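You operate a simulated robot arm through the tools that you are given. There is no shell and no other tool.

The job below is to be done with a simulated robot arm. You get a single attempt, and the scene is never put back.

## Task
Cycle the finished valve fully open, then lock it shut for dispatch.
Fine: free the lock screw first; run it in again once the lever is shut.

The check looks at the end state, three seconds after you hand in, the way a careful person would. Anything else that was tipped, shoved, dropped, spilled or broken makes it a failure.

## Robot
A 6-joint arm with a two-finger parallel gripper, fixed in place. Base frame: the origin is on the floor under the middle of its stand, x ahead of it, y to its left, z up; the work surface is at about z = 86. Lengths are in cm, angles in degrees, forces in N, time in s.
With the tool pointing down near the work surface it reaches from about 36 to 76 cm from the base axis. Its first joint turns from -66.0 to 66.0 degrees. Payload 2.45 kg.
The tool frame sits at the grasp point between the pads (the TCP): z along the fingers, y along the line on which they close. The tips reach 2.4 cm beyond it. The gripper opens to 6.8 cm. The fingers are 1.7 cm wide and 1 cm thick; the gripper's body (4 by 7 cm) begins 4.1 cm behind the TCP.
Orientation is that of the tool frame in the base frame, as a unit quaternion [x, y, z, w]. With the fingers straight down and closing along the base's y, the tool's x points along the base's -x, its y along +y and its z along -z.

## Interface
- The arm moves only by the tool arm_command. Its arguments are lists of equal length, an entry for each row: "gripper": the closure in counts, from 0 (fully open) to 255 (shut); "slide": the shift along the base's x, y, z in units of 20 mm (1.0 is 20 mm), a list of three; "rot": the turn, a rotation vector about the base's x, y, z in units of 8 degrees (1.0 is 8 degrees), a list of three. In form: {"gripper": [gripper, ...], "slide": [[tx, ty, tz], ...], "rot": [[rx, ry, rz], ...]}. A call has 1 to 20 rows; each row shifts and turns the commanded pose from where the row before left it. A call with a number of a shift or a turn outside -1 to 1 is refused whole. Rows are played at 5 a second. More than 5 cm and 8.6 degrees between two rows, or a gripper value outside its range, and nothing of the call is played. Where a pose cannot be reached the arm comes as near as it can. A force on the tool above 40 N (or 10 N above the force at the start of the call, whichever is more), or a blocked arm, ends the call early, and 0.2 s more pass. Each finger travels about 10.8 cm/s and halts on what it meets, pressing with about 33 N; the grip force reading is that of the motor and also rises with nothing between the fingers. The clock runs only during rows and for 0.2 s after the last one: add rows that do not move to give the fingers time. It gives the time, the measured TCP pose, the force on the tool (base axes), the opening and the grip force at its end, in the units of the frame above (readings bear some noise), with the torque about the TCP (base axes, N m) and any sound that the robot's microphone picked up.
- Cameras (640 x 400 px; columns grow to the right, rows downward): "scene" is fixed at [15.12, 39.69, 148.71]; the picture's right is [-0.91, -0.42, 0.00], its down [-0.14, 0.31, -0.94] and it looks along [0.40, -0.85, -0.34] (base axes); focal length 309 px, centre (320, 200). "wrist" rides on the gripper at [8.4, 1.1, -7.5] in the tool frame; the picture's right is [-0.13, 0.99, 0.00], its down [-0.60, -0.08, -0.79] and it looks along [-0.79, -0.10, 0.61] (tool axes); focal length 251 px, centre (320, 200). There is no depth. A picture from a camera that has moved, and an enlarged one, comes with that camera's place and axes in the base frame and with its lens.
- camera(camera): a new picture of that camera. It takes no simulated time.
- inspect(camera, box): a new picture of the part [left, top, right, bottom] of that camera's present view, enlarged. It takes no simulated time.
- close_job(): hands the job in; it is judged then, once.

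Nothing tells you positions but the pictures and the camera data. Unless the task says otherwise, let go and move clear before handing in.

The tools are called after "Emit:" as a command line: name --argument value ..., lists and objects as JSON in quotes. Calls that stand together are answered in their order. arm_command: Moves the arm, as the interface text tells. Its arguments: {"type":"object","properties":{"gripper":{"type":"array","items":{"type":"number"}},"slide":{"type":"array","items":{"type":"array","items":{"type":"number"}}},"rot":{"type":"array","items":{"type":"array","items":{"type":"number"}}}},"required":["gripper","slide","rot"]} The other tools are called the same way: camera (camera) takes a picture; inspect (camera, box) takes an enlarged picture of a part of a camera's view; close_job () hands the job in.

At the start:

```text
clock: 0.0
tcp_pos: [49.89, -6.39, 137.19]
tool_rot: [0.0, 1.0, 0.0, 0.0]
ft_force: [0.3, 0.4, -0.4]
wrist_torque: [0.03, 0.0, -0.03]
gripper_width: 6.8
gripper_force: 0.1
```

scene: 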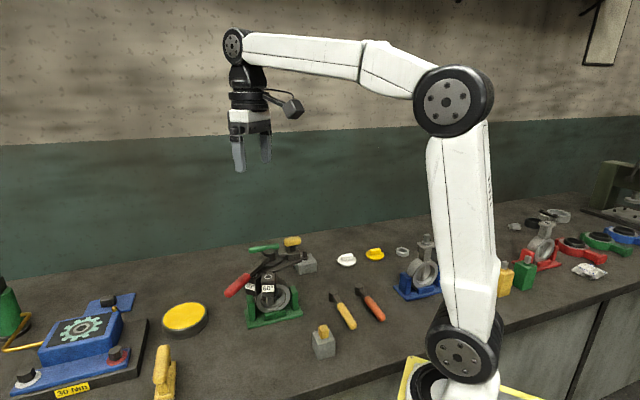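
wrist: 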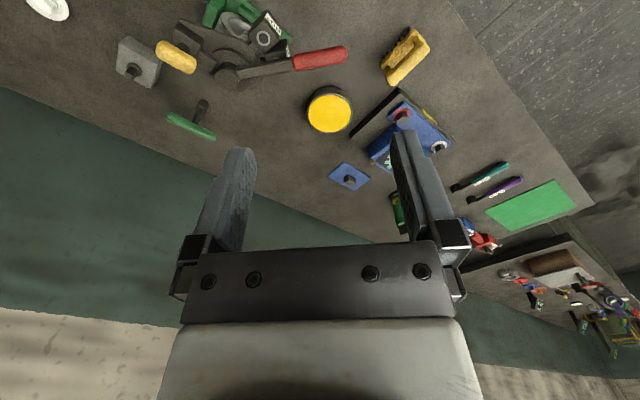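

I see a bench with a valve in a green fixture (red lever, label "60") and several other items around it. I'll look more closely before moving.

Emit:
inspect --camera "scene" --box '[200, 220, 340, 340]'

Emit:
inspect --camera "wrist" --box '[100, 0, 360, 160]'

Emit:
inspect --camera "scene" --box '[0, 260, 220, 400]'

Emit:
inspect --camera "scene" --box '[320, 200, 640, 400]'

```text
3.33 times, centred on (270, 280) of scene
camera zoom: at [15.12, 39.69, 148.71], right [-0.91, -0.42, 0.0], down [-0.14, 0.31, -0.94], along [0.4, -0.85, -0.34], focal length 1030 px, centre (487, -67)
```

zoom: 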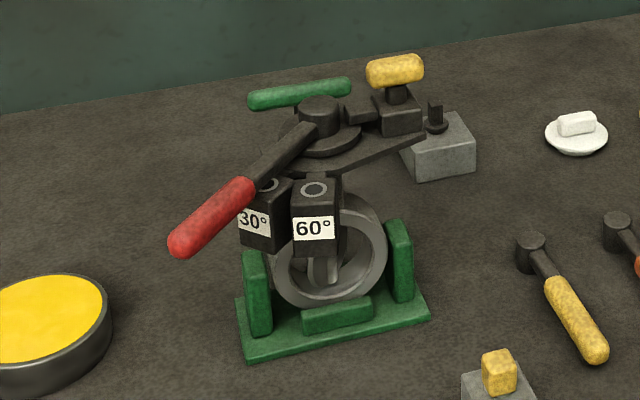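

```text
2.46 times, centred on (230, 80) of wrist
camera zoom: at [41.51, -5.43, 144.71], right [0.13, 0.99, 0.0], down [0.6, -0.08, 0.79], along [0.79, -0.1, -0.61], focal length 619 px, centre (542, 495)
```

zoom: 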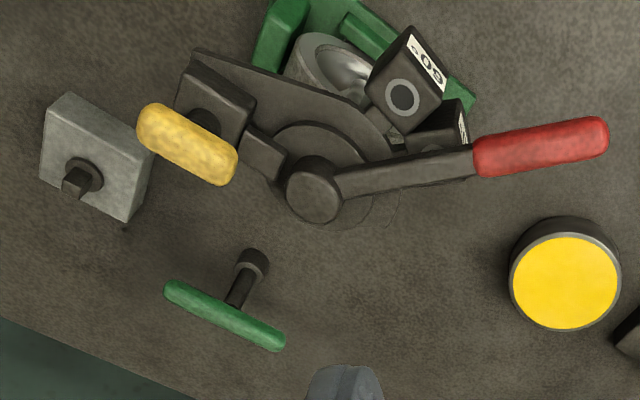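

```text
2.86 times, centred on (110, 330) of scene
camera zoom: at [15.12, 39.69, 148.71], right [-0.91, -0.42, 0.0], down [-0.14, 0.31, -0.94], along [0.4, -0.85, -0.34], focal length 883 px, centre (920, -171)
```

zoom: 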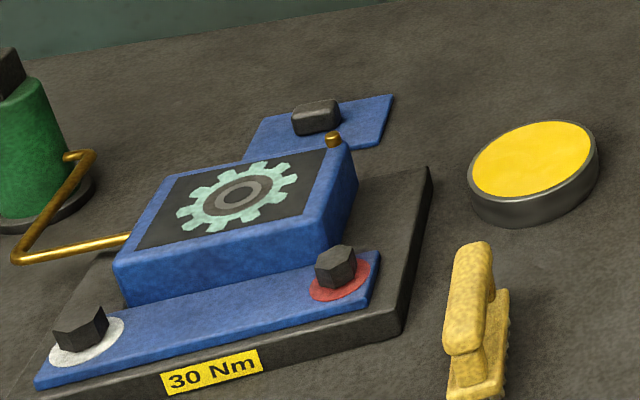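

```text
2.00 times, centred on (480, 300) of scene
camera zoom: at [15.12, 39.69, 148.71], right [-0.91, -0.42, 0.0], down [-0.14, 0.31, -0.94], along [0.4, -0.85, -0.34], focal length 618 px, centre (0, 0)
```

zoom: 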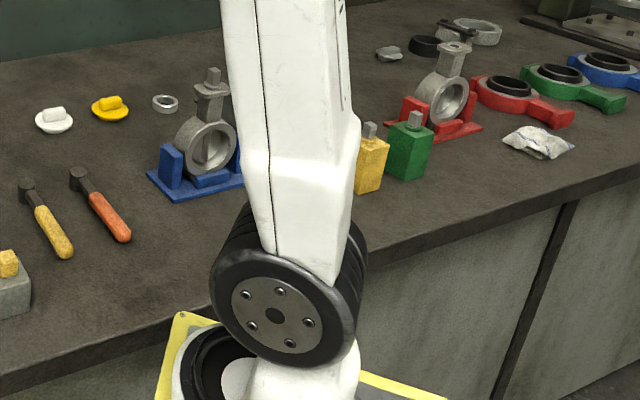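

The finished valve stands in the green fixture. By triangulation its lever hub is near (58.7, -21, 106), the red grip tip near (58, -4, 106), and the yellow handle on a block near (54, -25.5, 109.5). I'll bring the wrist camera to a safe height and take a closer look at the mechanism.

Emit:
arm_command --gripper '[0, 0, 0, 0, 0, 0, 0, 0, 0]' --slide '[[-0.49, -0.97, -0.4], [-0.49, -0.97, -0.4], [-0.49, -0.97, -0.4], [-0.49, -0.97, -0.4], [-0.49, -0.97, -0.4], [-0.49, -0.97, -0.4], [-0.49, -0.97, -0.4], [-0.49, -0.97, -0.4], [0, 0, 0]]' --rot '[[0, 0, 0], [0, 0, 0], [0, 0, 0], [0, 0, 0], [0, 0, 0], [0, 0, 0], [0, 0, 0], [0, 0, 0], [0, 0, 0]]'

Emit:
camera --camera "wrist"

```text
clock: 2.0
tcp_pos: [41.98, -22.15, 130.69]
tool_rot: [0.0, 1.0, 0.0, 0.0]
ft_force: [0.4, 1.3, 0.4]
wrist_torque: [-0.03, -0.01, 0.02]
gripper_width: 6.81
gripper_force: 0.0
```

```text
taken
camera wrist: at [33.7, -21.08, 138.27], right [0.13, 0.99, 0.0], down [0.6, -0.08, 0.79], along [0.79, -0.1, -0.61], focal length 251 px, centre (320, 200)
```

wrist: 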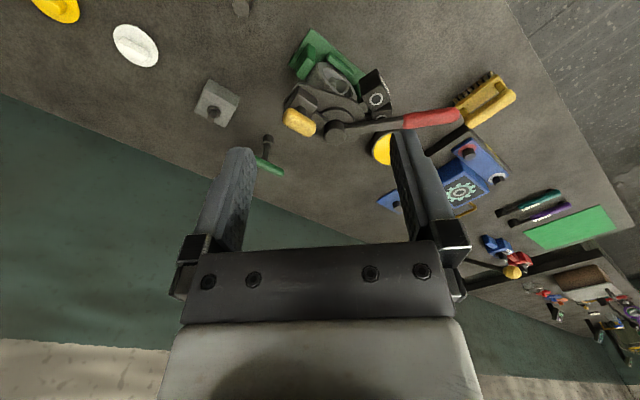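

Emit:
inspect --camera "wrist" --box '[230, 20, 480, 180]'

Emit:
inspect --camera "scene" --box '[235, 225, 315, 275]'

Emit:
inspect --camera "scene" --box '[235, 270, 315, 335]'

```text
2.50 times, centred on (355, 100) of wrist
camera zoom: at [33.7, -21.08, 138.27], right [0.13, 0.99, 0.0], down [0.6, -0.08, 0.79], along [0.79, -0.1, -0.61], focal length 629 px, centre (232, 450)
```

zoom: 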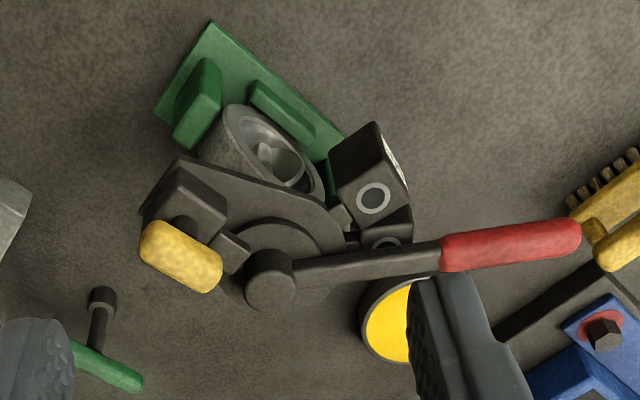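

```text
8.00 times, centred on (275, 250) of scene
camera zoom: at [15.12, 39.69, 148.71], right [-0.91, -0.42, 0.0], down [-0.14, 0.31, -0.94], along [0.4, -0.85, -0.34], focal length 2473 px, centre (680, -200)
```

zoom: 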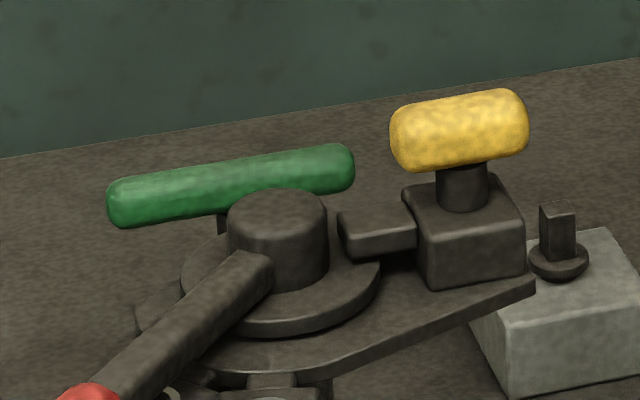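

```text
6.15 times, centred on (275, 302) of scene
camera zoom: at [15.12, 39.69, 148.71], right [-0.91, -0.42, 0.0], down [-0.14, 0.31, -0.94], along [0.4, -0.85, -0.34], focal length 1902 px, centre (597, -431)
```

zoom: 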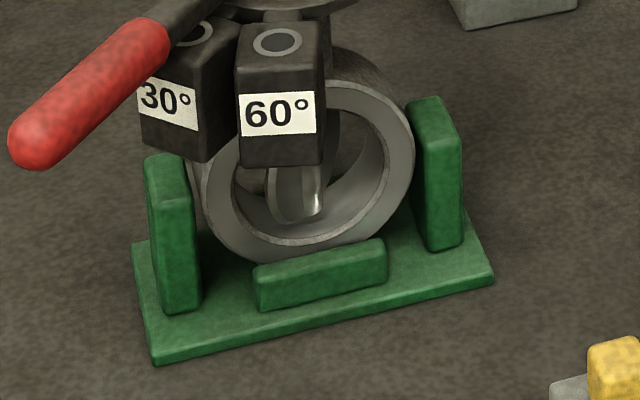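

The lever hub sits over a sector plate. The plate carries a lock block with a yellow screw and two labelled blocks (30°/60°). I need to know the disc's current state and how the lock tab works, so I'll zoom in on both.

Emit:
inspect --camera "scene" --box '[250, 270, 298, 315]'

Emit:
inspect --camera "wrist" --box '[275, 70, 355, 140]'

Emit:
inspect --camera "scene" --box '[380, 220, 460, 310]'

Emit:
inspect --camera "scene" --box '[510, 200, 600, 280]'

```text
8.89 times, centred on (274, 292) of scene
camera zoom: at [15.12, 39.69, 148.71], right [-0.91, -0.42, 0.0], down [-0.14, 0.31, -0.94], along [0.4, -0.85, -0.34], focal length 2748 px, centre (729, -622)
```

zoom: 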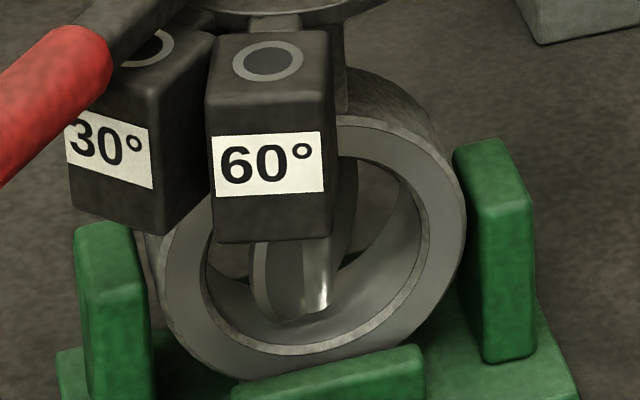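

```text
5.71 times, centred on (315, 105) of wrist
camera zoom: at [33.7, -21.08, 138.27], right [0.13, 0.99, 0.0], down [0.6, -0.08, 0.79], along [0.79, -0.1, -0.61], focal length 1437 px, centre (349, 743)
```

zoom: 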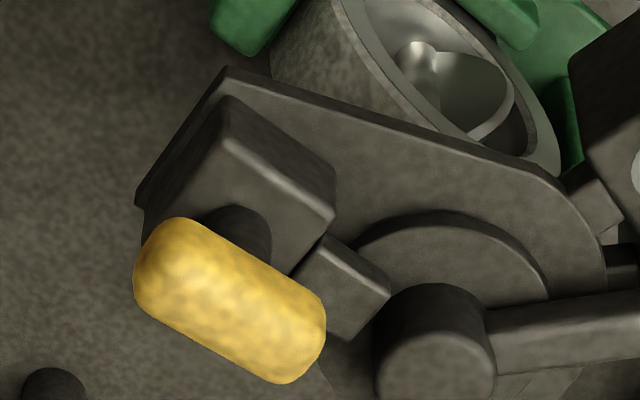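

```text
4.44 times, centred on (420, 265) of scene
camera zoom: at [15.12, 39.69, 148.71], right [-0.91, -0.42, 0.0], down [-0.14, 0.31, -0.94], along [0.4, -0.85, -0.34], focal length 1374 px, centre (-124, -89)
```

zoom: 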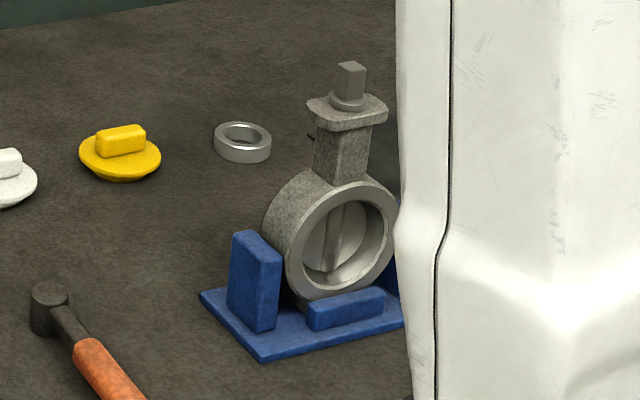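

```text
5.00 times, centred on (555, 240) of scene
camera zoom: at [15.12, 39.69, 148.71], right [-0.91, -0.42, 0.0], down [-0.14, 0.31, -0.94], along [0.4, -0.85, -0.34], focal length 1546 px, centre (-855, 0)
```

zoom: 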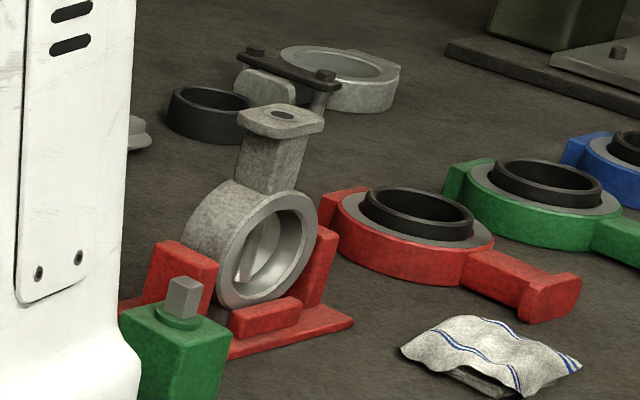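

The disc looks partly open and the lever sits mid-travel. I'll move the wrist camera round to look along the bore and check the disc angle and the lock tab.

Emit:
arm_command --gripper '[0, 0, 0, 0, 0, 0, 0, 0, 0, 0, 0, 0, 0]' --slide '[[0.1, 0.875, -0.6], [0.1, 0.875, -0.6], [0.1, 0.875, -0.6], [0.1, 0.875, -0.6], [0.1, 0.875, -0.6], [0.1, 0.875, -0.6], [0.1, 0.875, -0.6], [0.1, 0.875, -0.6], [0.1, 0.875, -0.6], [0.1, 0.875, -0.6], [0.1, 0.875, -0.6], [0.1, 0.875, -0.6], [0, 0, 0]]' --rot '[[0, 0, -0.43], [0, 0, -0.43], [0, 0, -0.43], [0, 0, -0.43], [0, 0, -0.43], [0, 0, -0.43], [0, 0, -0.43], [0, 0, -0.43], [0, 0, -0.43], [0, 0, -0.43], [0, 0, -0.43], [0, 0, -0.43], [0, 0, 0]]'

Emit:
camera --camera "wrist"

```text
clock: 4.8
tcp_pos: [44.28, -0.98, 116.35]
tool_rot: [0.352, 0.936, 0.0, 0.001]
ft_force: [-0.1, 0.4, -0.4]
wrist_torque: [0.02, 0.03, 0.04]
gripper_width: 6.79
gripper_force: 0.1
```

```text
taken
camera wrist: at [38.78, 5.31, 123.81], right [0.75, 0.66, 0.0], down [0.4, -0.46, 0.79], along [0.52, -0.6, -0.61], focal length 251 px, centre (320, 200)
```

wrist: 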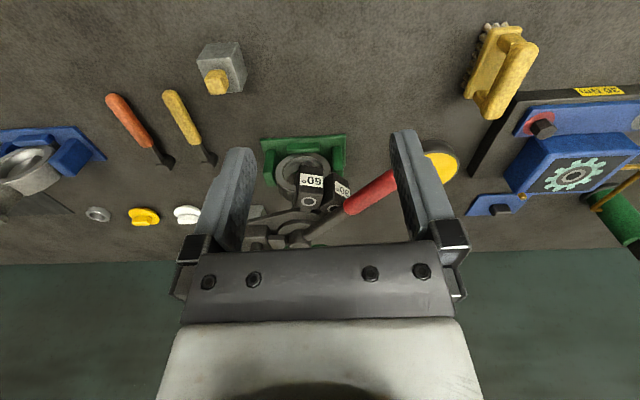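

Emit:
inspect --camera "wrist" --box '[240, 125, 400, 245]'

```text
3.33 times, centred on (320, 185) of wrist
camera zoom: at [38.78, 5.31, 123.81], right [0.75, 0.66, 0.0], down [0.4, -0.46, 0.79], along [0.52, -0.6, -0.61], focal length 838 px, centre (320, 250)
```

zoom: 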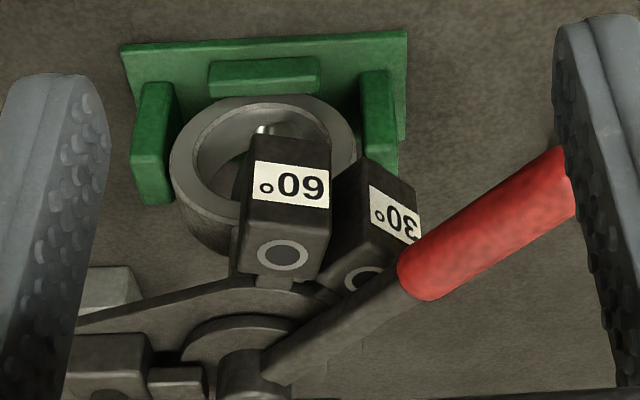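

In this view the fixture edges are level. That puts the bore axis at about 131° in base azimuth, the lever at about 92° and the lock block at about 222°. I'll look at the lock block from its outer side before touching it.

Emit:
arm_command --gripper '[0, 0, 0, 0, 0, 0, 0, 0, 0, 0, 0, 0, 0, 0, 0, 0, 0, 0, 0]' --slide '[[-0.13, -0.917, 0.15], [-0.13, -0.917, 0.15], [-0.13, -0.917, 0.15], [-0.13, -0.917, 0.15], [-0.13, -0.917, 0.15], [-0.13, -0.917, 0.15], [-0.13, -0.917, 0.15], [-0.13, -0.917, 0.15], [-0.13, -0.917, 0.15], [-0.13, -0.917, 0.15], [-0.13, -0.917, 0.15], [-0.13, -0.917, 0.15], [-0.13, -0.917, 0.15], [-0.13, -0.917, 0.15], [-0.13, -0.917, 0.15], [-0.13, -0.917, 0.15], [-0.13, -0.917, 0.15], [-0.13, -0.917, 0.15], [0, 0, 0]]' --rot '[[0, 0, 0.54], [0, 0, 0.54], [0, 0, 0.54], [0, 0, 0.54], [0, 0, 0.54], [0, 0, 0.54], [0, 0, 0.54], [0, 0, 0.54], [0, 0, 0.54], [0, 0, 0.54], [0, 0, 0.54], [0, 0, 0.54], [0, 0, 0.54], [0, 0, 0.54], [0, 0, 0.54], [0, 0, 0.54], [0, 0, 0.54], [0, 0, 0.54], [0, 0, 0]]'

Emit:
camera --camera "wrist"

```text
clock: 8.8
tcp_pos: [39.76, -34.01, 121.72]
tool_rot: [-0.313, 0.95, 0.0, 0.0]
ft_force: [-0.1, -0.2, -0.2]
wrist_torque: [-0.01, 0.02, 0.01]
gripper_width: 6.82
gripper_force: 0.1
```

```text
taken
camera wrist: at [32.44, -38.19, 129.27], right [-0.49, 0.87, 0.0], down [0.53, 0.3, 0.79], along [0.69, 0.39, -0.61], focal length 251 px, centre (320, 200)
```

wrist: 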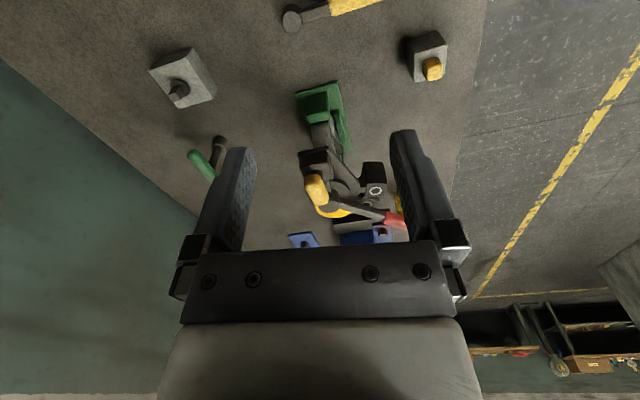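

Emit:
inspect --camera "wrist" --box '[280, 120, 410, 240]'

Emit:
inspect --camera "wrist" --box '[280, 70, 370, 140]'

Emit:
inspect --camera "wrist" --box '[140, 40, 240, 190]'

```text
3.33 times, centred on (345, 180) of wrist
camera zoom: at [32.44, -38.19, 129.27], right [-0.49, 0.87, 0.0], down [0.53, 0.3, 0.79], along [0.69, 0.39, -0.61], focal length 838 px, centre (237, 267)
```

zoom: 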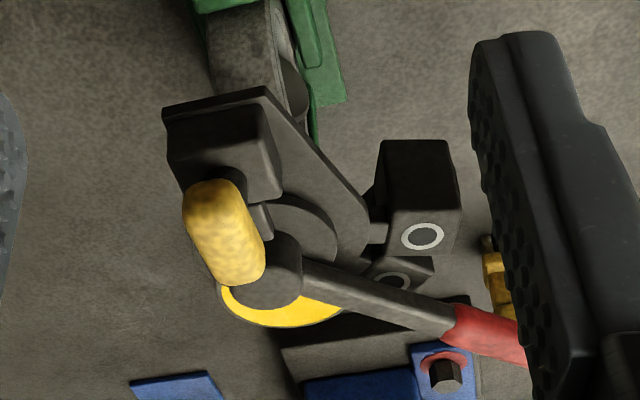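

```text
5.71 times, centred on (325, 105) of wrist
camera zoom: at [32.44, -38.19, 129.27], right [-0.49, 0.87, 0.0], down [0.53, 0.3, 0.79], along [0.69, 0.39, -0.61], focal length 1437 px, centre (291, 743)
```

zoom: 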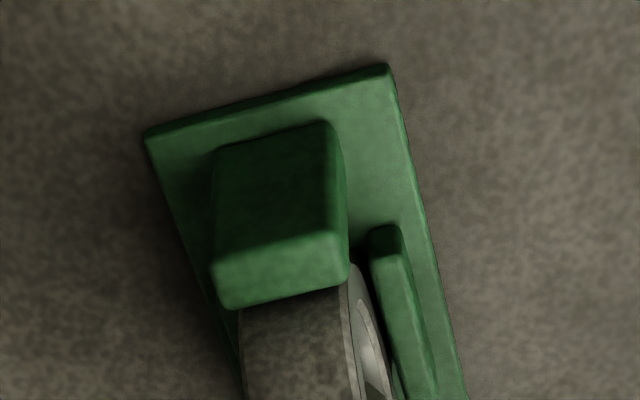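

```text
2.67 times, centred on (190, 115) of wrist
camera zoom: at [32.44, -38.19, 129.27], right [-0.49, 0.87, 0.0], down [0.53, 0.3, 0.79], along [0.69, 0.39, -0.61], focal length 670 px, centre (667, 427)
```

zoom: 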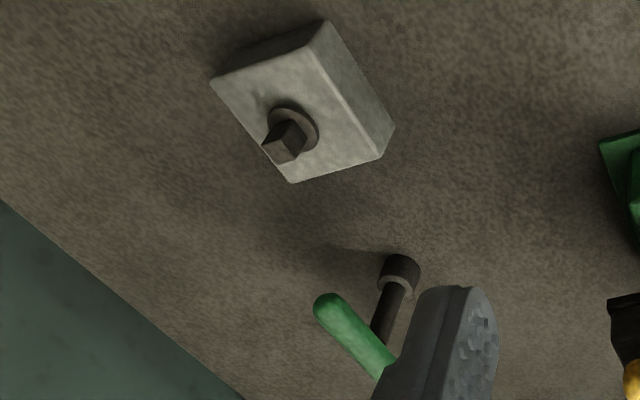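

The lock block sits on the outer end of the plate, with the yellow bar knob centred near (54.4, -26.6, 108.8) and its long axis at about 45°. I'll line up above it with the fingers closing across the bar, then check the picture before descending.

Emit:
arm_command --gripper '[0, 0, 0, 0, 0, 0, 0, 0, 0]' --slide '[[0.915, 0.463, -0.17], [0.915, 0.463, -0.17], [0.915, 0.463, -0.17], [0.915, 0.463, -0.17], [0.915, 0.463, -0.17], [0.915, 0.463, -0.17], [0.915, 0.463, -0.17], [0.915, 0.463, -0.17], [0, 0, 0]]' --rot '[[0, 0, 0.13], [0, 0, 0.13], [0, 0, 0.13], [0, 0, 0.13], [0, 0, 0.13], [0, 0, 0.13], [0, 0, 0.13], [0, 0, 0.13], [0, 0, 0]]'

Emit:
camera --camera "wrist"

Emit:
inspect --camera "scene" --box '[220, 170, 340, 290]'

```text
clock: 10.8
tcp_pos: [54.4, -26.4, 119.22]
tool_rot: [-0.381, 0.925, 0.0, -0.001]
ft_force: [0.9, -0.2, 0.1]
wrist_torque: [-0.01, -0.01, -0.04]
gripper_width: 6.78
gripper_force: 0.1
```

```text
taken
camera wrist: at [47.72, -31.66, 126.62], right [-0.61, 0.79, 0.0], down [0.48, 0.37, 0.79], along [0.63, 0.48, -0.61], focal length 251 px, centre (320, 200)
```

wrist: 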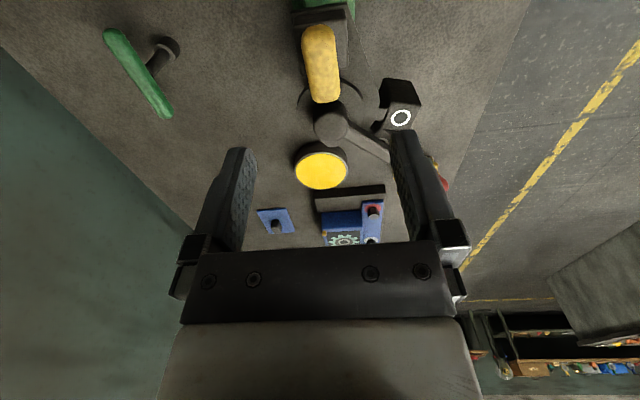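

```text
3.33 times, centred on (280, 230) of scene
camera zoom: at [15.12, 39.69, 148.71], right [-0.91, -0.42, 0.0], down [-0.14, 0.31, -0.94], along [0.4, -0.85, -0.34], focal length 1030 px, centre (453, 100)
```

zoom: 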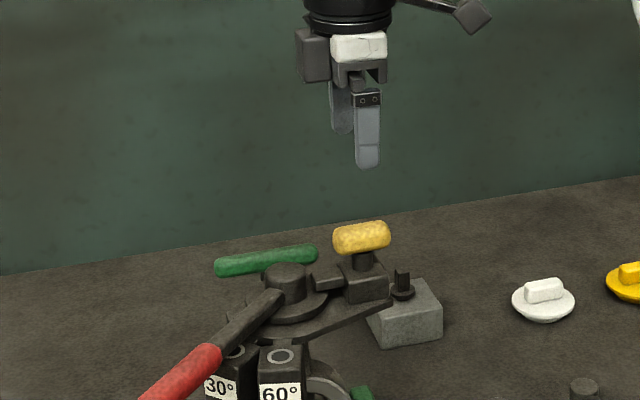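

Emit:
inspect --camera "wrist" --box '[250, 0, 410, 140]'

Emit:
inspect --camera "scene" --box '[240, 232, 310, 276]'

```text
2.86 times, centred on (330, 70) of wrist
camera zoom: at [47.72, -31.66, 126.62], right [-0.61, 0.79, 0.0], down [0.48, 0.37, 0.79], along [0.63, 0.48, -0.61], focal length 718 px, centre (291, 571)
```

zoom: 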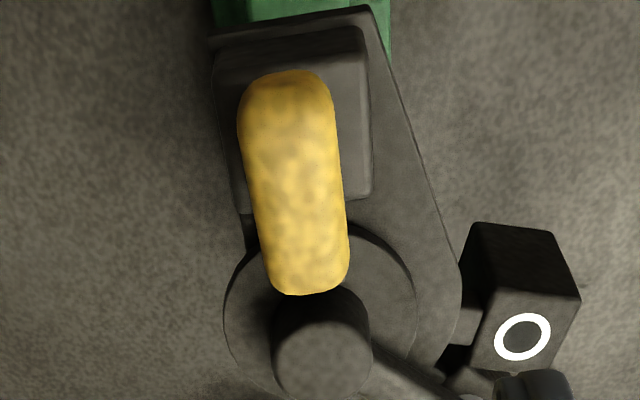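

```text
9.09 times, centred on (275, 254) of scene
camera zoom: at [15.12, 39.69, 148.71], right [-0.91, -0.42, 0.0], down [-0.14, 0.31, -0.94], along [0.4, -0.85, -0.34], focal length 2810 px, centre (729, -291)
```

zoom: 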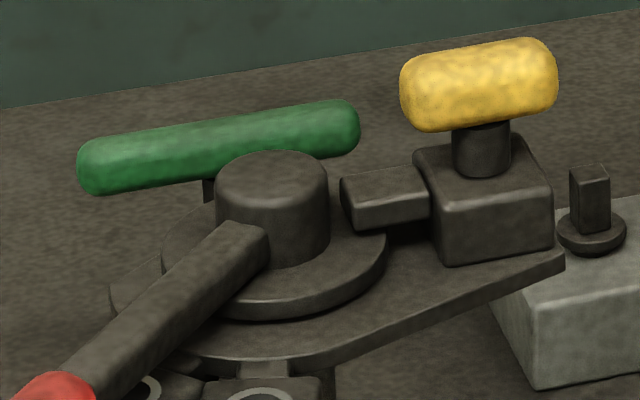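

The knob is aligned with the fingers within about a degree and centred within 0.2 cm. Next I descend to z≈109.2 with the fingers open, leaving the tips just above the lock block.

Emit:
arm_command --gripper '[0, 0, 0, 0, 0, 0, 0, 0]' --slide '[[-0.045, 0.06, -0.8], [0, 0, -0.8], [0, 0, -0.8], [0, 0, -0.8], [0, 0, -0.8], [0, 0, -0.5], [0, 0, -0.5], [0, 0, 0]]' --rot '[[0, 0, 0], [0, 0, 0], [0, 0, 0], [0, 0, 0], [0, 0, 0], [0, 0, 0], [0, 0, 0], [0, 0, 0]]'

Emit:
inspect --camera "scene" --box '[240, 212, 320, 276]'

Emit:
camera --camera "wrist"

```text
clock: 12.6
tcp_pos: [54.18, -26.51, 108.78]
tool_rot: [-0.381, 0.925, 0.001, 0.0]
ft_force: [-0.7, -0.3, 0.0]
wrist_torque: [0.01, 0.01, 0.03]
gripper_width: 6.83
gripper_force: 0.0
```

```text
6.25 times, centred on (280, 244) of scene
camera zoom: at [15.12, 39.69, 148.71], right [-0.91, -0.42, 0.0], down [-0.14, 0.31, -0.94], along [0.4, -0.85, -0.34], focal length 1932 px, centre (570, -75)
```

zoom: 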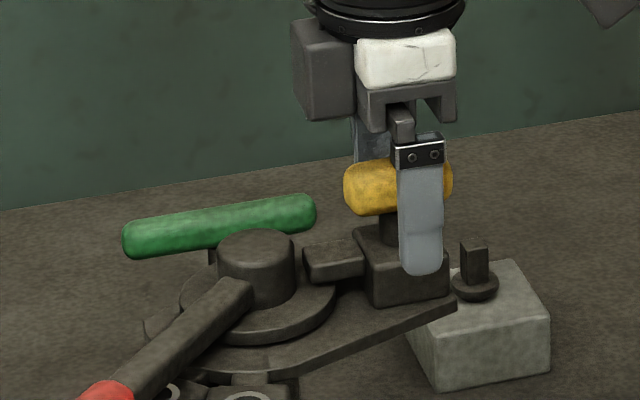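

```text
taken
camera wrist: at [47.51, -31.72, 116.45], right [-0.61, 0.79, 0.0], down [0.48, 0.37, 0.79], along [0.63, 0.48, -0.61], focal length 251 px, centre (320, 200)
```

wrist: 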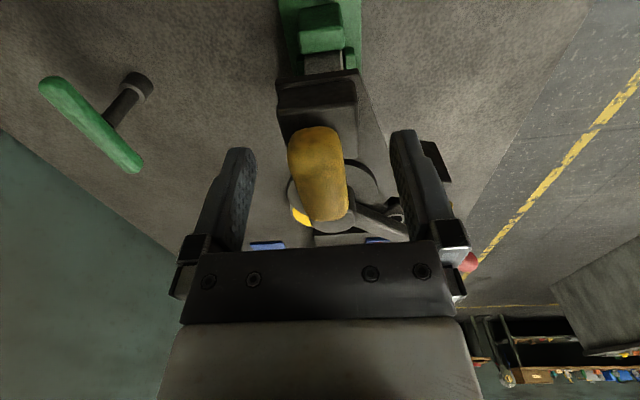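

The bar sits centred between the fingers with no contact force. I'll lift 3 mm for clearance over the block, then close on it.

Emit:
arm_command --gripper '[0, 120, 200, 255, 255, 255]' --slide '[[0, 0, 0.15], [0, 0, 0], [0, 0, 0], [0, 0, 0], [0, 0, 0], [0, 0, 0]]' --rot '[[0, 0, 0], [0, 0, 0], [0, 0, 0], [0, 0, 0], [0, 0, 0], [0, 0, 0]]'

Emit:
inspect --camera "scene" --box '[240, 212, 320, 276]'

```text
clock: 14.0
tcp_pos: [54.18, -26.43, 109.24]
tool_rot: [-0.382, 0.924, 0.0, 0.0]
ft_force: [-0.1, 1.4, 0.2]
wrist_torque: [-0.09, 0.14, 0.0]
gripper_width: 2.21
gripper_force: 38.5
```

```text
6.25 times, centred on (280, 244) of scene
camera zoom: at [15.12, 39.7, 148.71], right [-0.91, -0.42, 0.0], down [-0.14, 0.31, -0.94], along [0.4, -0.85, -0.34], focal length 1932 px, centre (570, -75)
```

zoom: 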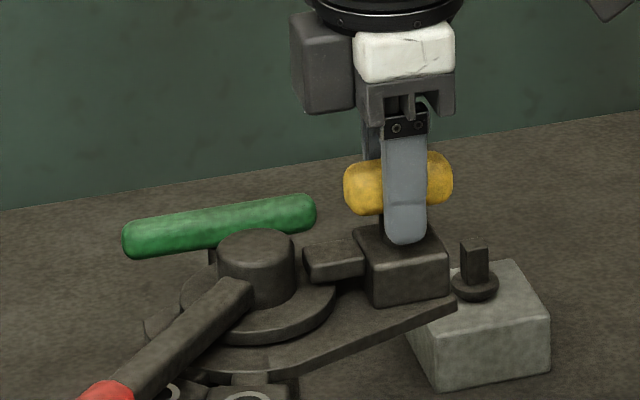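

Gripped, with an opening of 2.21 cm on the bar. I'll turn it counter-clockwise as seen from above (+z) by a small amount and watch the torque.

Emit:
arm_command --gripper '[255, 255, 255, 255, 255]' --slide '[[0, 0, 0], [0, 0, 0], [0, 0, 0], [0, 0, 0], [0, 0, 0]]' --rot '[[0, 0, 0.4], [0, 0, 0.4], [0, 0, 0.4], [0, 0, 0.4], [0, 0, 0.4]]'

Emit:
inspect --camera "scene" --box '[240, 212, 320, 276]'

```text
clock: 15.2
tcp_pos: [54.1, -26.37, 109.39]
tool_rot: [-0.506, 0.862, 0.001, -0.001]
ft_force: [-16.5, -1.6, -5.0]
wrist_torque: [0.48, -0.49, -0.01]
gripper_width: 2.2
gripper_force: 39.5
```

```text
6.25 times, centred on (280, 244) of scene
camera zoom: at [15.07, 39.68, 148.72], right [-0.91, -0.42, 0.0], down [-0.14, 0.31, -0.94], along [0.4, -0.85, -0.34], focal length 1932 px, centre (570, -75)
```

zoom: 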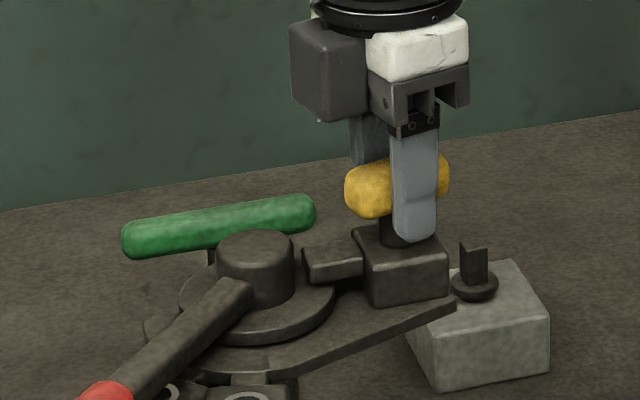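

The knob turned with the gripper (now about 61°), but a side load of about 16 N built up because the grasp is slightly off the screw axis. I'll relieve that with a small shift before going on.

Emit:
arm_command --gripper '[255, 255]' --slide '[[-0.05, 0, -0.02], [0, 0, 0]]' --rot '[[0, 0, 0], [0, 0, 0]]'

```text
clock: 15.8
tcp_pos: [54.12, -26.43, 109.26]
tool_rot: [-0.506, 0.863, 0.0, 0.0]
ft_force: [-10.8, -0.3, -4.8]
wrist_torque: [-0.42, 0.39, 0.03]
gripper_width: 2.2
gripper_force: 39.1
```

Emit:
arm_command --gripper '[255, 255]' --slide '[[-0.08, 0, -0.02], [0, 0, 0]]' --rot '[[0, 0, 0], [0, 0, 0]]'

Emit:
inspect --camera "wrist" --box '[240, 90, 420, 250]'

```text
clock: 16.4
tcp_pos: [54.19, -26.42, 109.35]
tool_rot: [-0.506, 0.863, -0.001, 0.002]
ft_force: [5.5, -1.6, -8.3]
wrist_torque: [-0.9, 0.55, -0.01]
gripper_width: 2.19
gripper_force: 38.8
```

```text
2.50 times, centred on (330, 170) of wrist
camera zoom: at [49.14, -33.25, 116.84], right [-0.8, 0.6, 0.0], down [0.36, 0.49, 0.79], along [0.47, 0.64, -0.61], focal length 629 px, centre (295, 275)
```

zoom: 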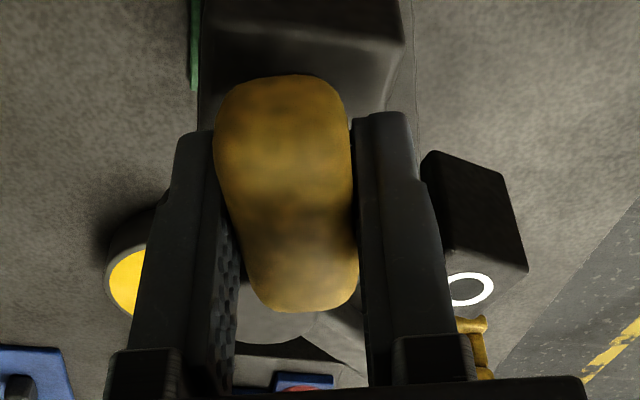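

Emit:
arm_command --gripper '[255, 255]' --slide '[[0.025, 0, -0.05], [0, 0, 0]]' --rot '[[0, 0, 0], [0, 0, 0]]'

```text
clock: 17.0
tcp_pos: [54.18, -26.41, 109.16]
tool_rot: [-0.507, 0.862, -0.001, 0.002]
ft_force: [5.9, -1.6, 0.2]
wrist_torque: [-0.2, 0.1, -0.01]
gripper_width: 2.19
gripper_force: 38.5
```

Emit:
arm_command --gripper '[255, 255, 255, 255, 255]' --slide '[[0.015, 0, 0], [0.015, 0, 0], [0, 0, 0], [0, 0, 0], [0, 0, 0]]' --rot '[[0, 0, 0.4], [0, 0, 0.4], [0, 0, 0.4], [0, 0, 0.4], [0, 0, 0.4]]'

Emit:
inspect --camera "scene" --box '[240, 212, 320, 276]'

```text
clock: 18.2
tcp_pos: [54.19, -26.29, 109.17]
tool_rot: [-0.622, 0.783, -0.001, 0.0]
ft_force: [-0.9, -0.2, 14.4]
wrist_torque: [0.99, -0.33, 0.01]
gripper_width: 2.17
gripper_force: 38.3
```

```text
6.25 times, centred on (280, 244) of scene
camera zoom: at [15.09, 39.7, 148.71], right [-0.91, -0.42, 0.0], down [-0.14, 0.31, -0.94], along [0.4, -0.85, -0.34], focal length 1932 px, centre (570, -75)
```

zoom: 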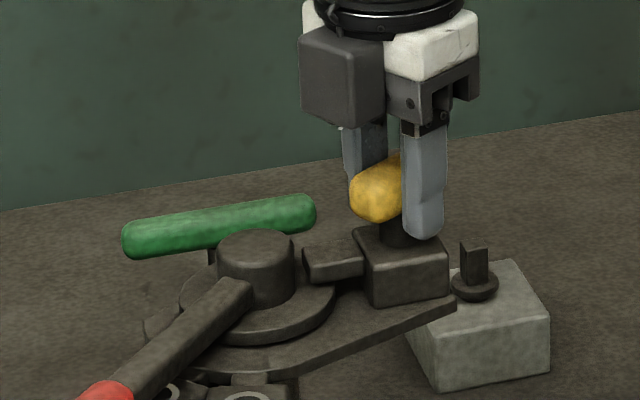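

Turning counter-clockwise now pushes the tool up, so the screw is rising, i.e. loosening. I'll follow it upward and keep turning.

Emit:
arm_command --gripper '[255, 255]' --slide '[[0, 0, 0.08], [0, 0, 0]]' --rot '[[0, 0, 0], [0, 0, 0]]'

```text
clock: 18.8
tcp_pos: [54.02, -26.25, 109.29]
tool_rot: [-0.622, 0.783, 0.0, 0.0]
ft_force: [3.6, 2.7, 2.5]
wrist_torque: [-0.51, -0.02, 0.01]
gripper_width: 2.18
gripper_force: 38.6
```

Emit:
arm_command --gripper '[255, 255, 255, 255, 255, 255]' --slide '[[0, 0, 0.02], [0, 0, 0.02], [0, 0, 0.02], [0, 0, 0.02], [0, 0, 0.0], [0, 0, 0]]' --rot '[[0, 0, 0.5], [0, 0, 0.5], [0, 0, 0.5], [0, 0, 0.5], [0, 0, 0.5], [0, 0, 0]]'

Emit:
inspect --camera "scene" --box '[240, 212, 320, 276]'

```text
clock: 20.2
tcp_pos: [54.09, -26.37, 109.38]
tool_rot: [0.747, -0.665, -0.002, 0.001]
ft_force: [-8.1, -4.1, -14.9]
wrist_torque: [-0.48, 0.08, 0.02]
gripper_width: 2.16
gripper_force: 39.0
```

```text
6.25 times, centred on (280, 244) of scene
camera zoom: at [15.12, 39.66, 148.72], right [-0.91, -0.42, 0.0], down [-0.14, 0.31, -0.94], along [0.4, -0.85, -0.34], focal length 1932 px, centre (570, -75)
```

zoom: 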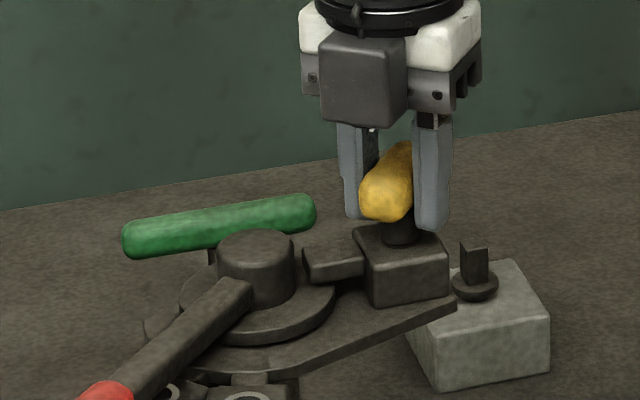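

Emit:
arm_command --gripper '[255, 255]' --slide '[[-0.03, -0.015, -0.07], [0, 0, 0]]' --rot '[[0, 0, 0], [0, 0, 0]]'

```text
clock: 20.8
tcp_pos: [54.11, -26.44, 109.38]
tool_rot: [0.747, -0.665, -0.001, 0.0]
ft_force: [-6.8, -6.7, -10.1]
wrist_torque: [1.12, 0.12, 0.02]
gripper_width: 2.18
gripper_force: 38.9
```

Emit:
arm_command --gripper '[255, 255]' --slide '[[-0.03, -0.03, -0.04], [0, 0, 0]]' --rot '[[0, 0, 0], [0, 0, 0]]'

```text
clock: 21.4
tcp_pos: [54.12, -26.4, 109.39]
tool_rot: [0.748, -0.663, 0.001, -0.001]
ft_force: [-0.9, -0.3, -5.8]
wrist_torque: [0.82, 0.22, -0.01]
gripper_width: 2.22
gripper_force: 38.3
```

Emit:
arm_command --gripper '[255, 255, 255, 255, 255, 255, 255]' --slide '[[0, 0, 0], [0, 0, 0], [0, 0, 0], [0, 0, 0], [0, 0, 0], [0, 0, 0], [0, 0, 0]]' --rot '[[0, 0, 0.5], [0, 0, 0.5], [0, 0, 0.5], [0, 0, 0.5], [0, 0, 0.5], [0, 0, 0.5], [0, 0, 0]]'

Emit:
inspect --camera "scene" --box '[240, 212, 320, 276]'

```text
clock: 23.0
tcp_pos: [53.94, -26.43, 109.23]
tool_rot: [0.869, -0.494, -0.001, -0.002]
ft_force: [-2.5, 10.0, 4.0]
wrist_torque: [0.59, 0.4, 0.0]
gripper_width: 2.15
gripper_force: 38.0
```

```text
6.25 times, centred on (280, 244) of scene
camera zoom: at [15.11, 39.72, 148.7], right [-0.91, -0.42, 0.0], down [-0.14, 0.31, -0.94], along [0.4, -0.85, -0.34], focal length 1932 px, centre (570, -75)
```

zoom: 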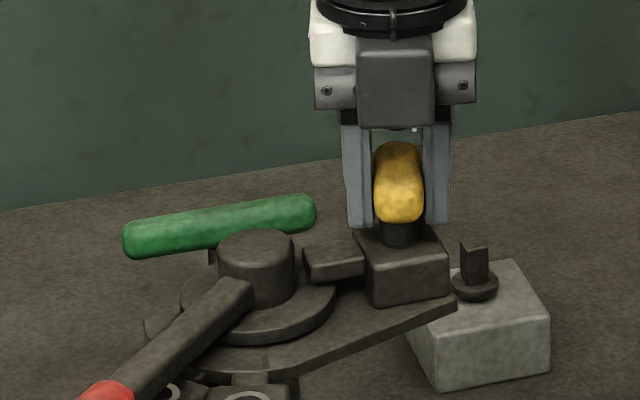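

About 76° turned so far, with low forces. I'll keep turning counter-clockwise.

Emit:
arm_command --gripper '[255, 255, 255, 255, 255, 255, 255]' --slide '[[0, 0.03, 0], [0, 0.02, 0], [0, 0, 0], [0, 0, 0], [0, 0, 0], [0, 0, 0], [0, 0, 0]]' --rot '[[0, 0, 0.5], [0, 0, 0.5], [0, 0, 0.5], [0, 0, 0.5], [0, 0, 0.5], [0, 0, 0.5], [0, 0, 0]]'

Emit:
inspect --camera "scene" --box '[240, 212, 320, 276]'

```text
clock: 24.4
tcp_pos: [53.98, -26.5, 109.26]
tool_rot: [0.945, -0.326, -0.002, 0.01]
ft_force: [-3.8, -7.4, 2.0]
wrist_torque: [0.54, -0.05, 0.01]
gripper_width: 2.22
gripper_force: 38.9
out of reach, approached as far as the arm can: row 6
stopped in row 6: the force on the tool passed its limit at 54 N (the readings are from after the stop); the commanded pose is now the measured one
```

```text
6.25 times, centred on (280, 244) of scene
camera zoom: at [15.1, 39.66, 148.72], right [-0.91, -0.42, 0.0], down [-0.14, 0.31, -0.94], along [0.4, -0.85, -0.34], focal length 1932 px, centre (570, -75)
```

zoom: 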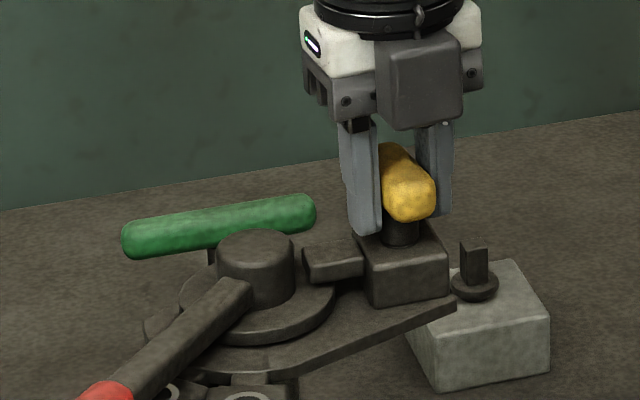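

I hit the wrist's rotation limit at yaw 142°, so the screw has turned about 97°. I'll release, lift straight up and check how far the knob has risen.

Emit:
arm_command --gripper '[120, 0, 0, 0, 0, 0, 0]' --slide '[[0, 0, 0], [0, 0, 0], [0, 0, 0], [0, 0, 0.8], [0, 0, 0.8], [0, 0, 0.8], [0, 0, 0]]' --rot '[[0, 0, 0], [0, 0, 0], [0, 0, 0], [0, 0, 0], [0, 0, 0], [0, 0, 0], [0, 0, 0]]'

Emit:
inspect --camera "scene" --box '[240, 232, 310, 276]'

```text
clock: 25.9
tcp_pos: [54.24, -26.32, 114.08]
tool_rot: [0.945, -0.326, -0.003, 0.01]
ft_force: [-0.2, 0.9, 0.1]
wrist_torque: [0.02, 0.0, 0.01]
gripper_width: 6.81
gripper_force: 0.1
```

```text
9.09 times, centred on (275, 254) of scene
camera zoom: at [15.12, 39.69, 148.71], right [-0.91, -0.42, 0.0], down [-0.14, 0.31, -0.94], along [0.4, -0.85, -0.34], focal length 2810 px, centre (729, -291)
```

zoom: 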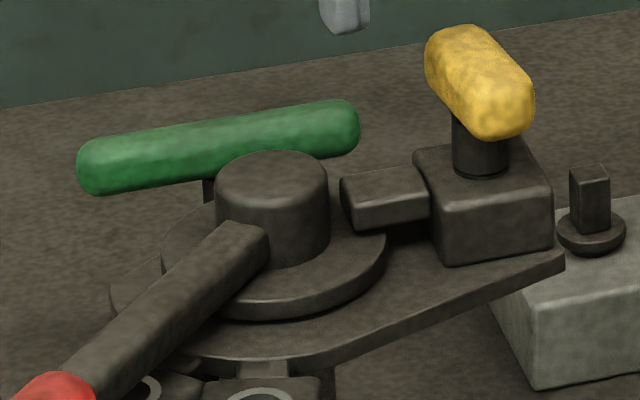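

The knob has barely risen, so the thread lead is small, and nothing else moved. I'll swing the wrist back 180° for a second bite on the symmetric bar and continue loosening.

Emit:
arm_command --gripper '[0, 0, 0, 0, 0, 0, 0, 0, 0, 0, 0, 0, 0, 0]' --slide '[[0, 0, 0], [0, 0, 0], [0, 0, 0], [0, 0, 0], [0, 0, 0], [0, 0, 0], [0, 0, 0], [0, 0, 0], [0, 0, 0], [0, 0, 0], [0, 0, 0], [0, 0, 0], [0, 0, 0], [0, 0, 0]]' --rot '[[0.121, -0.087, 0], [0, 0, -1], [0, 0, -1], [0, 0, -1], [0, 0, -1], [0, 0, -1], [0, 0, -1], [0, 0, -1], [0, 0, -1], [0, 0, -1], [0, 0, -1], [0, 0, -1], [0, 0, -1], [0, 0, 0]]'

Emit:
arm_command --gripper '[0, 0, 0, 0, 0, 0, 0, 0, 0, 0, 0, 0]' --slide '[[0, 0, 0], [0, 0, 0], [0, 0, 0], [0, 0, 0], [0, 0, 0], [0, 0, 0], [0, 0, 0], [0, 0, 0], [0, 0, 0], [0, 0, 0], [0, 0, 0], [0, 0, 0]]' --rot '[[0, 0, -1], [0, 0, -1], [0, 0, -1], [0, 0, -1], [0, 0, -1], [0, 0, -1], [0, 0, -1], [0, 0, -1], [0, 0, -1], [0, 0, -1], [0, 0, -0.5], [0, 0, 0]]'

Emit:
camera --camera "wrist"

```text
clock: 28.9
tcp_pos: [54.02, -26.34, 114.04]
tool_rot: [-0.391, 0.921, -0.001, -0.001]
ft_force: [1.0, -0.1, -1.2]
wrist_torque: [0.05, -0.01, 0.0]
gripper_width: 6.8
gripper_force: 0.1
```

```text
clock: 31.6
tcp_pos: [54.13, -26.28, 114.1]
tool_rot: [0.326, 0.945, -0.001, -0.001]
ft_force: [-0.7, -1.0, -0.7]
wrist_torque: [0.0, 0.01, 0.05]
gripper_width: 6.8
gripper_force: 0.0
```

```text
taken
camera wrist: at [48.21, -20.35, 121.67], right [0.71, 0.7, 0.0], down [0.43, -0.43, 0.79], along [0.55, -0.57, -0.61], focal length 251 px, centre (320, 200)
```

wrist: 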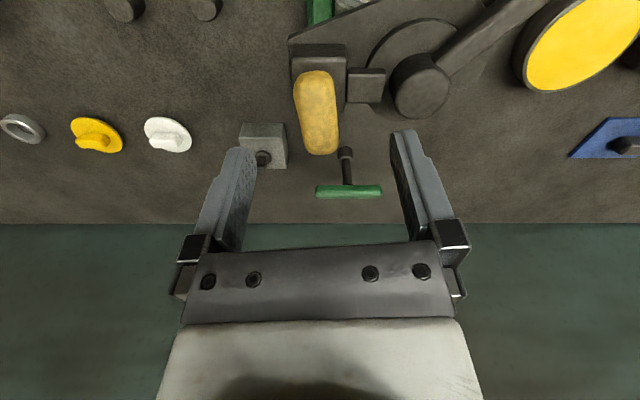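

Emit:
inspect --camera "wrist" --box '[270, 0, 560, 170]'

```text
2.21 times, centred on (415, 85) of wrist
camera zoom: at [48.21, -20.35, 121.67], right [0.71, 0.7, 0.0], down [0.43, -0.43, 0.79], along [0.55, -0.57, -0.61], focal length 555 px, centre (110, 454)
```

zoom: 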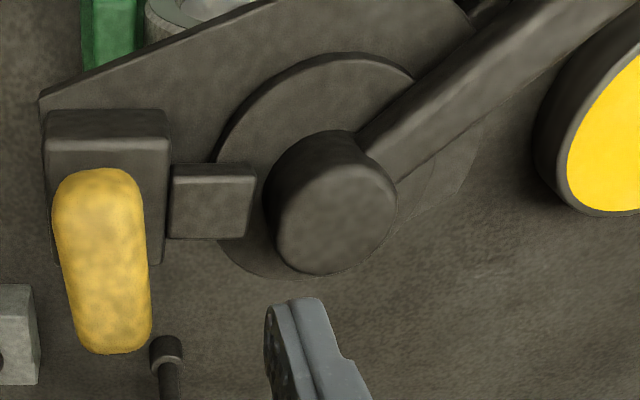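

The tab is a clamp shoe over the hub's flange, so the screw acts as a friction lock. I'll go down, re-grip the bar and turn it another 180° counter-clockwise.

Emit:
arm_command --gripper '[0, 0, 0, 0, 0, 120, 200, 255, 255, 255]' --slide '[[-0.06, -0.04, -0.6], [0, 0, -0.6], [0, 0, -0.6], [0, 0, -0.6], [0, 0, 0], [0, 0, 0], [0, 0, 0], [0, 0, 0], [0, 0, 0], [0, 0, 0]]' --rot '[[0, 0, 0], [0, 0, 0], [0, 0, 0], [0, 0, 0], [0, 0, 0], [0, 0, 0], [0, 0, 0], [0, 0, 0], [0, 0, 0], [0, 0, 0]]'

Emit:
arm_command --gripper '[255, 255, 255, 255, 255, 255, 255]' --slide '[[0, 0, 0], [0, 0, 0], [0, 0, 0], [0, 0, 0], [0, 0, 0], [0, 0, 0], [0, 0, 0]]' --rot '[[0, 0, 0.5], [0, 0, 0.5], [0, 0, 0.5], [0, 0, 0.5], [0, 0, 0.5], [0, 0, 0.5], [0, 0, 0]]'

```text
clock: 33.8
tcp_pos: [53.92, -26.42, 109.25]
tool_rot: [0.326, 0.945, 0.0, 0.0]
ft_force: [-0.8, 0.7, -1.2]
wrist_torque: [0.03, -0.15, 0.03]
gripper_width: 2.21
gripper_force: 38.4
```

```text
clock: 35.4
tcp_pos: [53.91, -26.31, 109.32]
tool_rot: [0.122, 0.993, -0.001, -0.001]
ft_force: [-1.5, -11.5, -0.1]
wrist_torque: [0.3, 0.98, -0.02]
gripper_width: 2.19
gripper_force: 38.6
```

Emit:
arm_command --gripper '[255, 255, 255, 255, 255, 255, 255]' --slide '[[0, -0.05, 0], [0, -0.02, 0], [0, 0, 0], [0, 0, 0], [0, 0, 0], [0, 0, 0], [0, 0, 0]]' --rot '[[0, 0, 0], [0, 0, 0.5], [0, 0, 0.5], [0, 0, 0.5], [0, 0, 0.5], [0, 0, 0.5], [0, 0, 0]]'

```text
clock: 37.0
tcp_pos: [53.9, -26.56, 109.29]
tool_rot: [-0.054, 0.999, -0.002, -0.001]
ft_force: [-6.9, -2.8, 1.1]
wrist_torque: [-0.07, -0.16, 0.02]
gripper_width: 2.18
gripper_force: 38.6
```

Emit:
arm_command --gripper '[255, 255, 255, 255, 255, 255, 255]' --slide '[[-0.04, -0.01, 0], [-0.02, 0, 0], [0, 0, 0], [0, 0, 0], [0, 0, 0], [0, 0, 0], [0, 0, 0]]' --rot '[[0, 0, 0], [0, 0, 0.5], [0, 0, 0.5], [0, 0, 0.5], [0, 0, 0.5], [0, 0, 0.5], [0, 0, 0]]'

```text
clock: 38.5
tcp_pos: [54.0, -26.47, 109.21]
tool_rot: [-0.225, 0.974, -0.002, 0.001]
ft_force: [14.1, -9.3, -1.1]
wrist_torque: [0.18, -0.39, -0.01]
gripper_width: 2.19
gripper_force: 38.3
```

Emit:
arm_command --gripper '[255, 255, 255, 255, 255, 255, 255]' --slide '[[0.07, -0.045, 0], [0.0, 0, 0], [0, 0, 0], [0, 0, 0], [0, 0, 0], [0, 0, 0], [0, 0, 0]]' --rot '[[0, 0, 0], [0, 0, 0.5], [0, 0, 0.5], [0, 0, 0.5], [0, 0, 0.5], [0, 0, 0.5], [0, 0, 0]]'

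```text
clock: 40.1
tcp_pos: [53.89, -26.77, 109.28]
tool_rot: [-0.391, 0.92, -0.002, -0.001]
ft_force: [0.5, -7.4, 7.3]
wrist_torque: [-0.12, 0.16, -0.73]
gripper_width: 2.16
gripper_force: 38.5
```

A torque of -0.73 N·m has appeared about z at roughly 180° total turn, so the screw seems to be at its loosened end stop. I'll stop turning and look.

Emit:
inspect --camera "scene" --box '[240, 212, 320, 276]'

Emit:
inspect --camera "wrist" --box '[240, 90, 420, 250]'

```text
6.25 times, centred on (280, 244) of scene
camera zoom: at [15.11, 39.67, 148.72], right [-0.91, -0.42, 0.0], down [-0.14, 0.31, -0.94], along [0.4, -0.85, -0.34], focal length 1932 px, centre (570, -75)
```

zoom: 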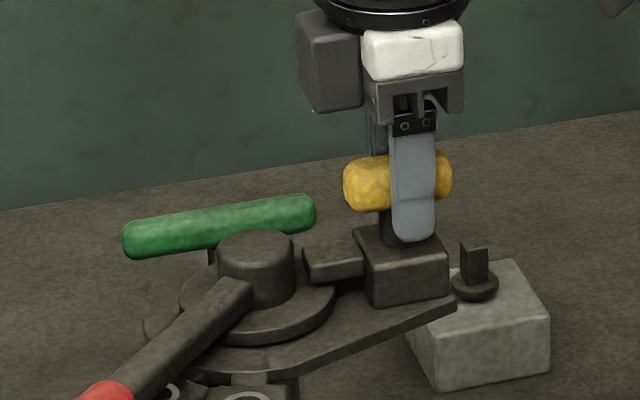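

```text
2.50 times, centred on (330, 170) of wrist
camera zoom: at [47.39, -31.98, 116.87], right [-0.62, 0.78, 0.0], down [0.48, 0.38, 0.79], along [0.62, 0.49, -0.61], focal length 629 px, centre (295, 275)
```

zoom: 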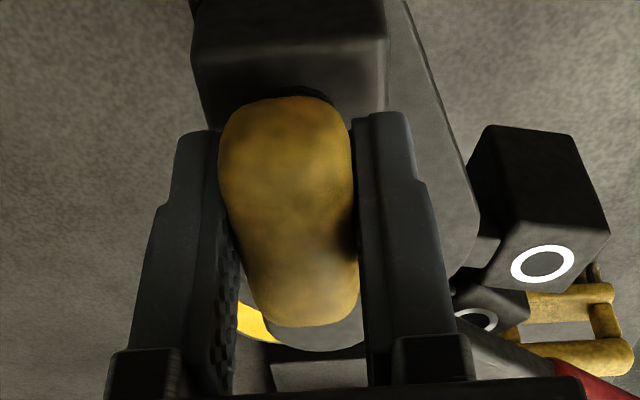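

Emit:
arm_command --gripper '[255, 255, 255]' --slide '[[0, -0.04, 0.04], [0, 0, 0], [0, 0, 0]]' --rot '[[0, 0, 0], [0, 0, 0.3], [0, 0, 0]]'

```text
clock: 41.0
tcp_pos: [54.02, -26.59, 109.3]
tool_rot: [-0.409, 0.912, -0.001, -0.001]
ft_force: [-0.1, -2.1, 1.9]
wrist_torque: [0.15, -0.09, -1.02]
gripper_width: 2.23
gripper_force: 39.0
```

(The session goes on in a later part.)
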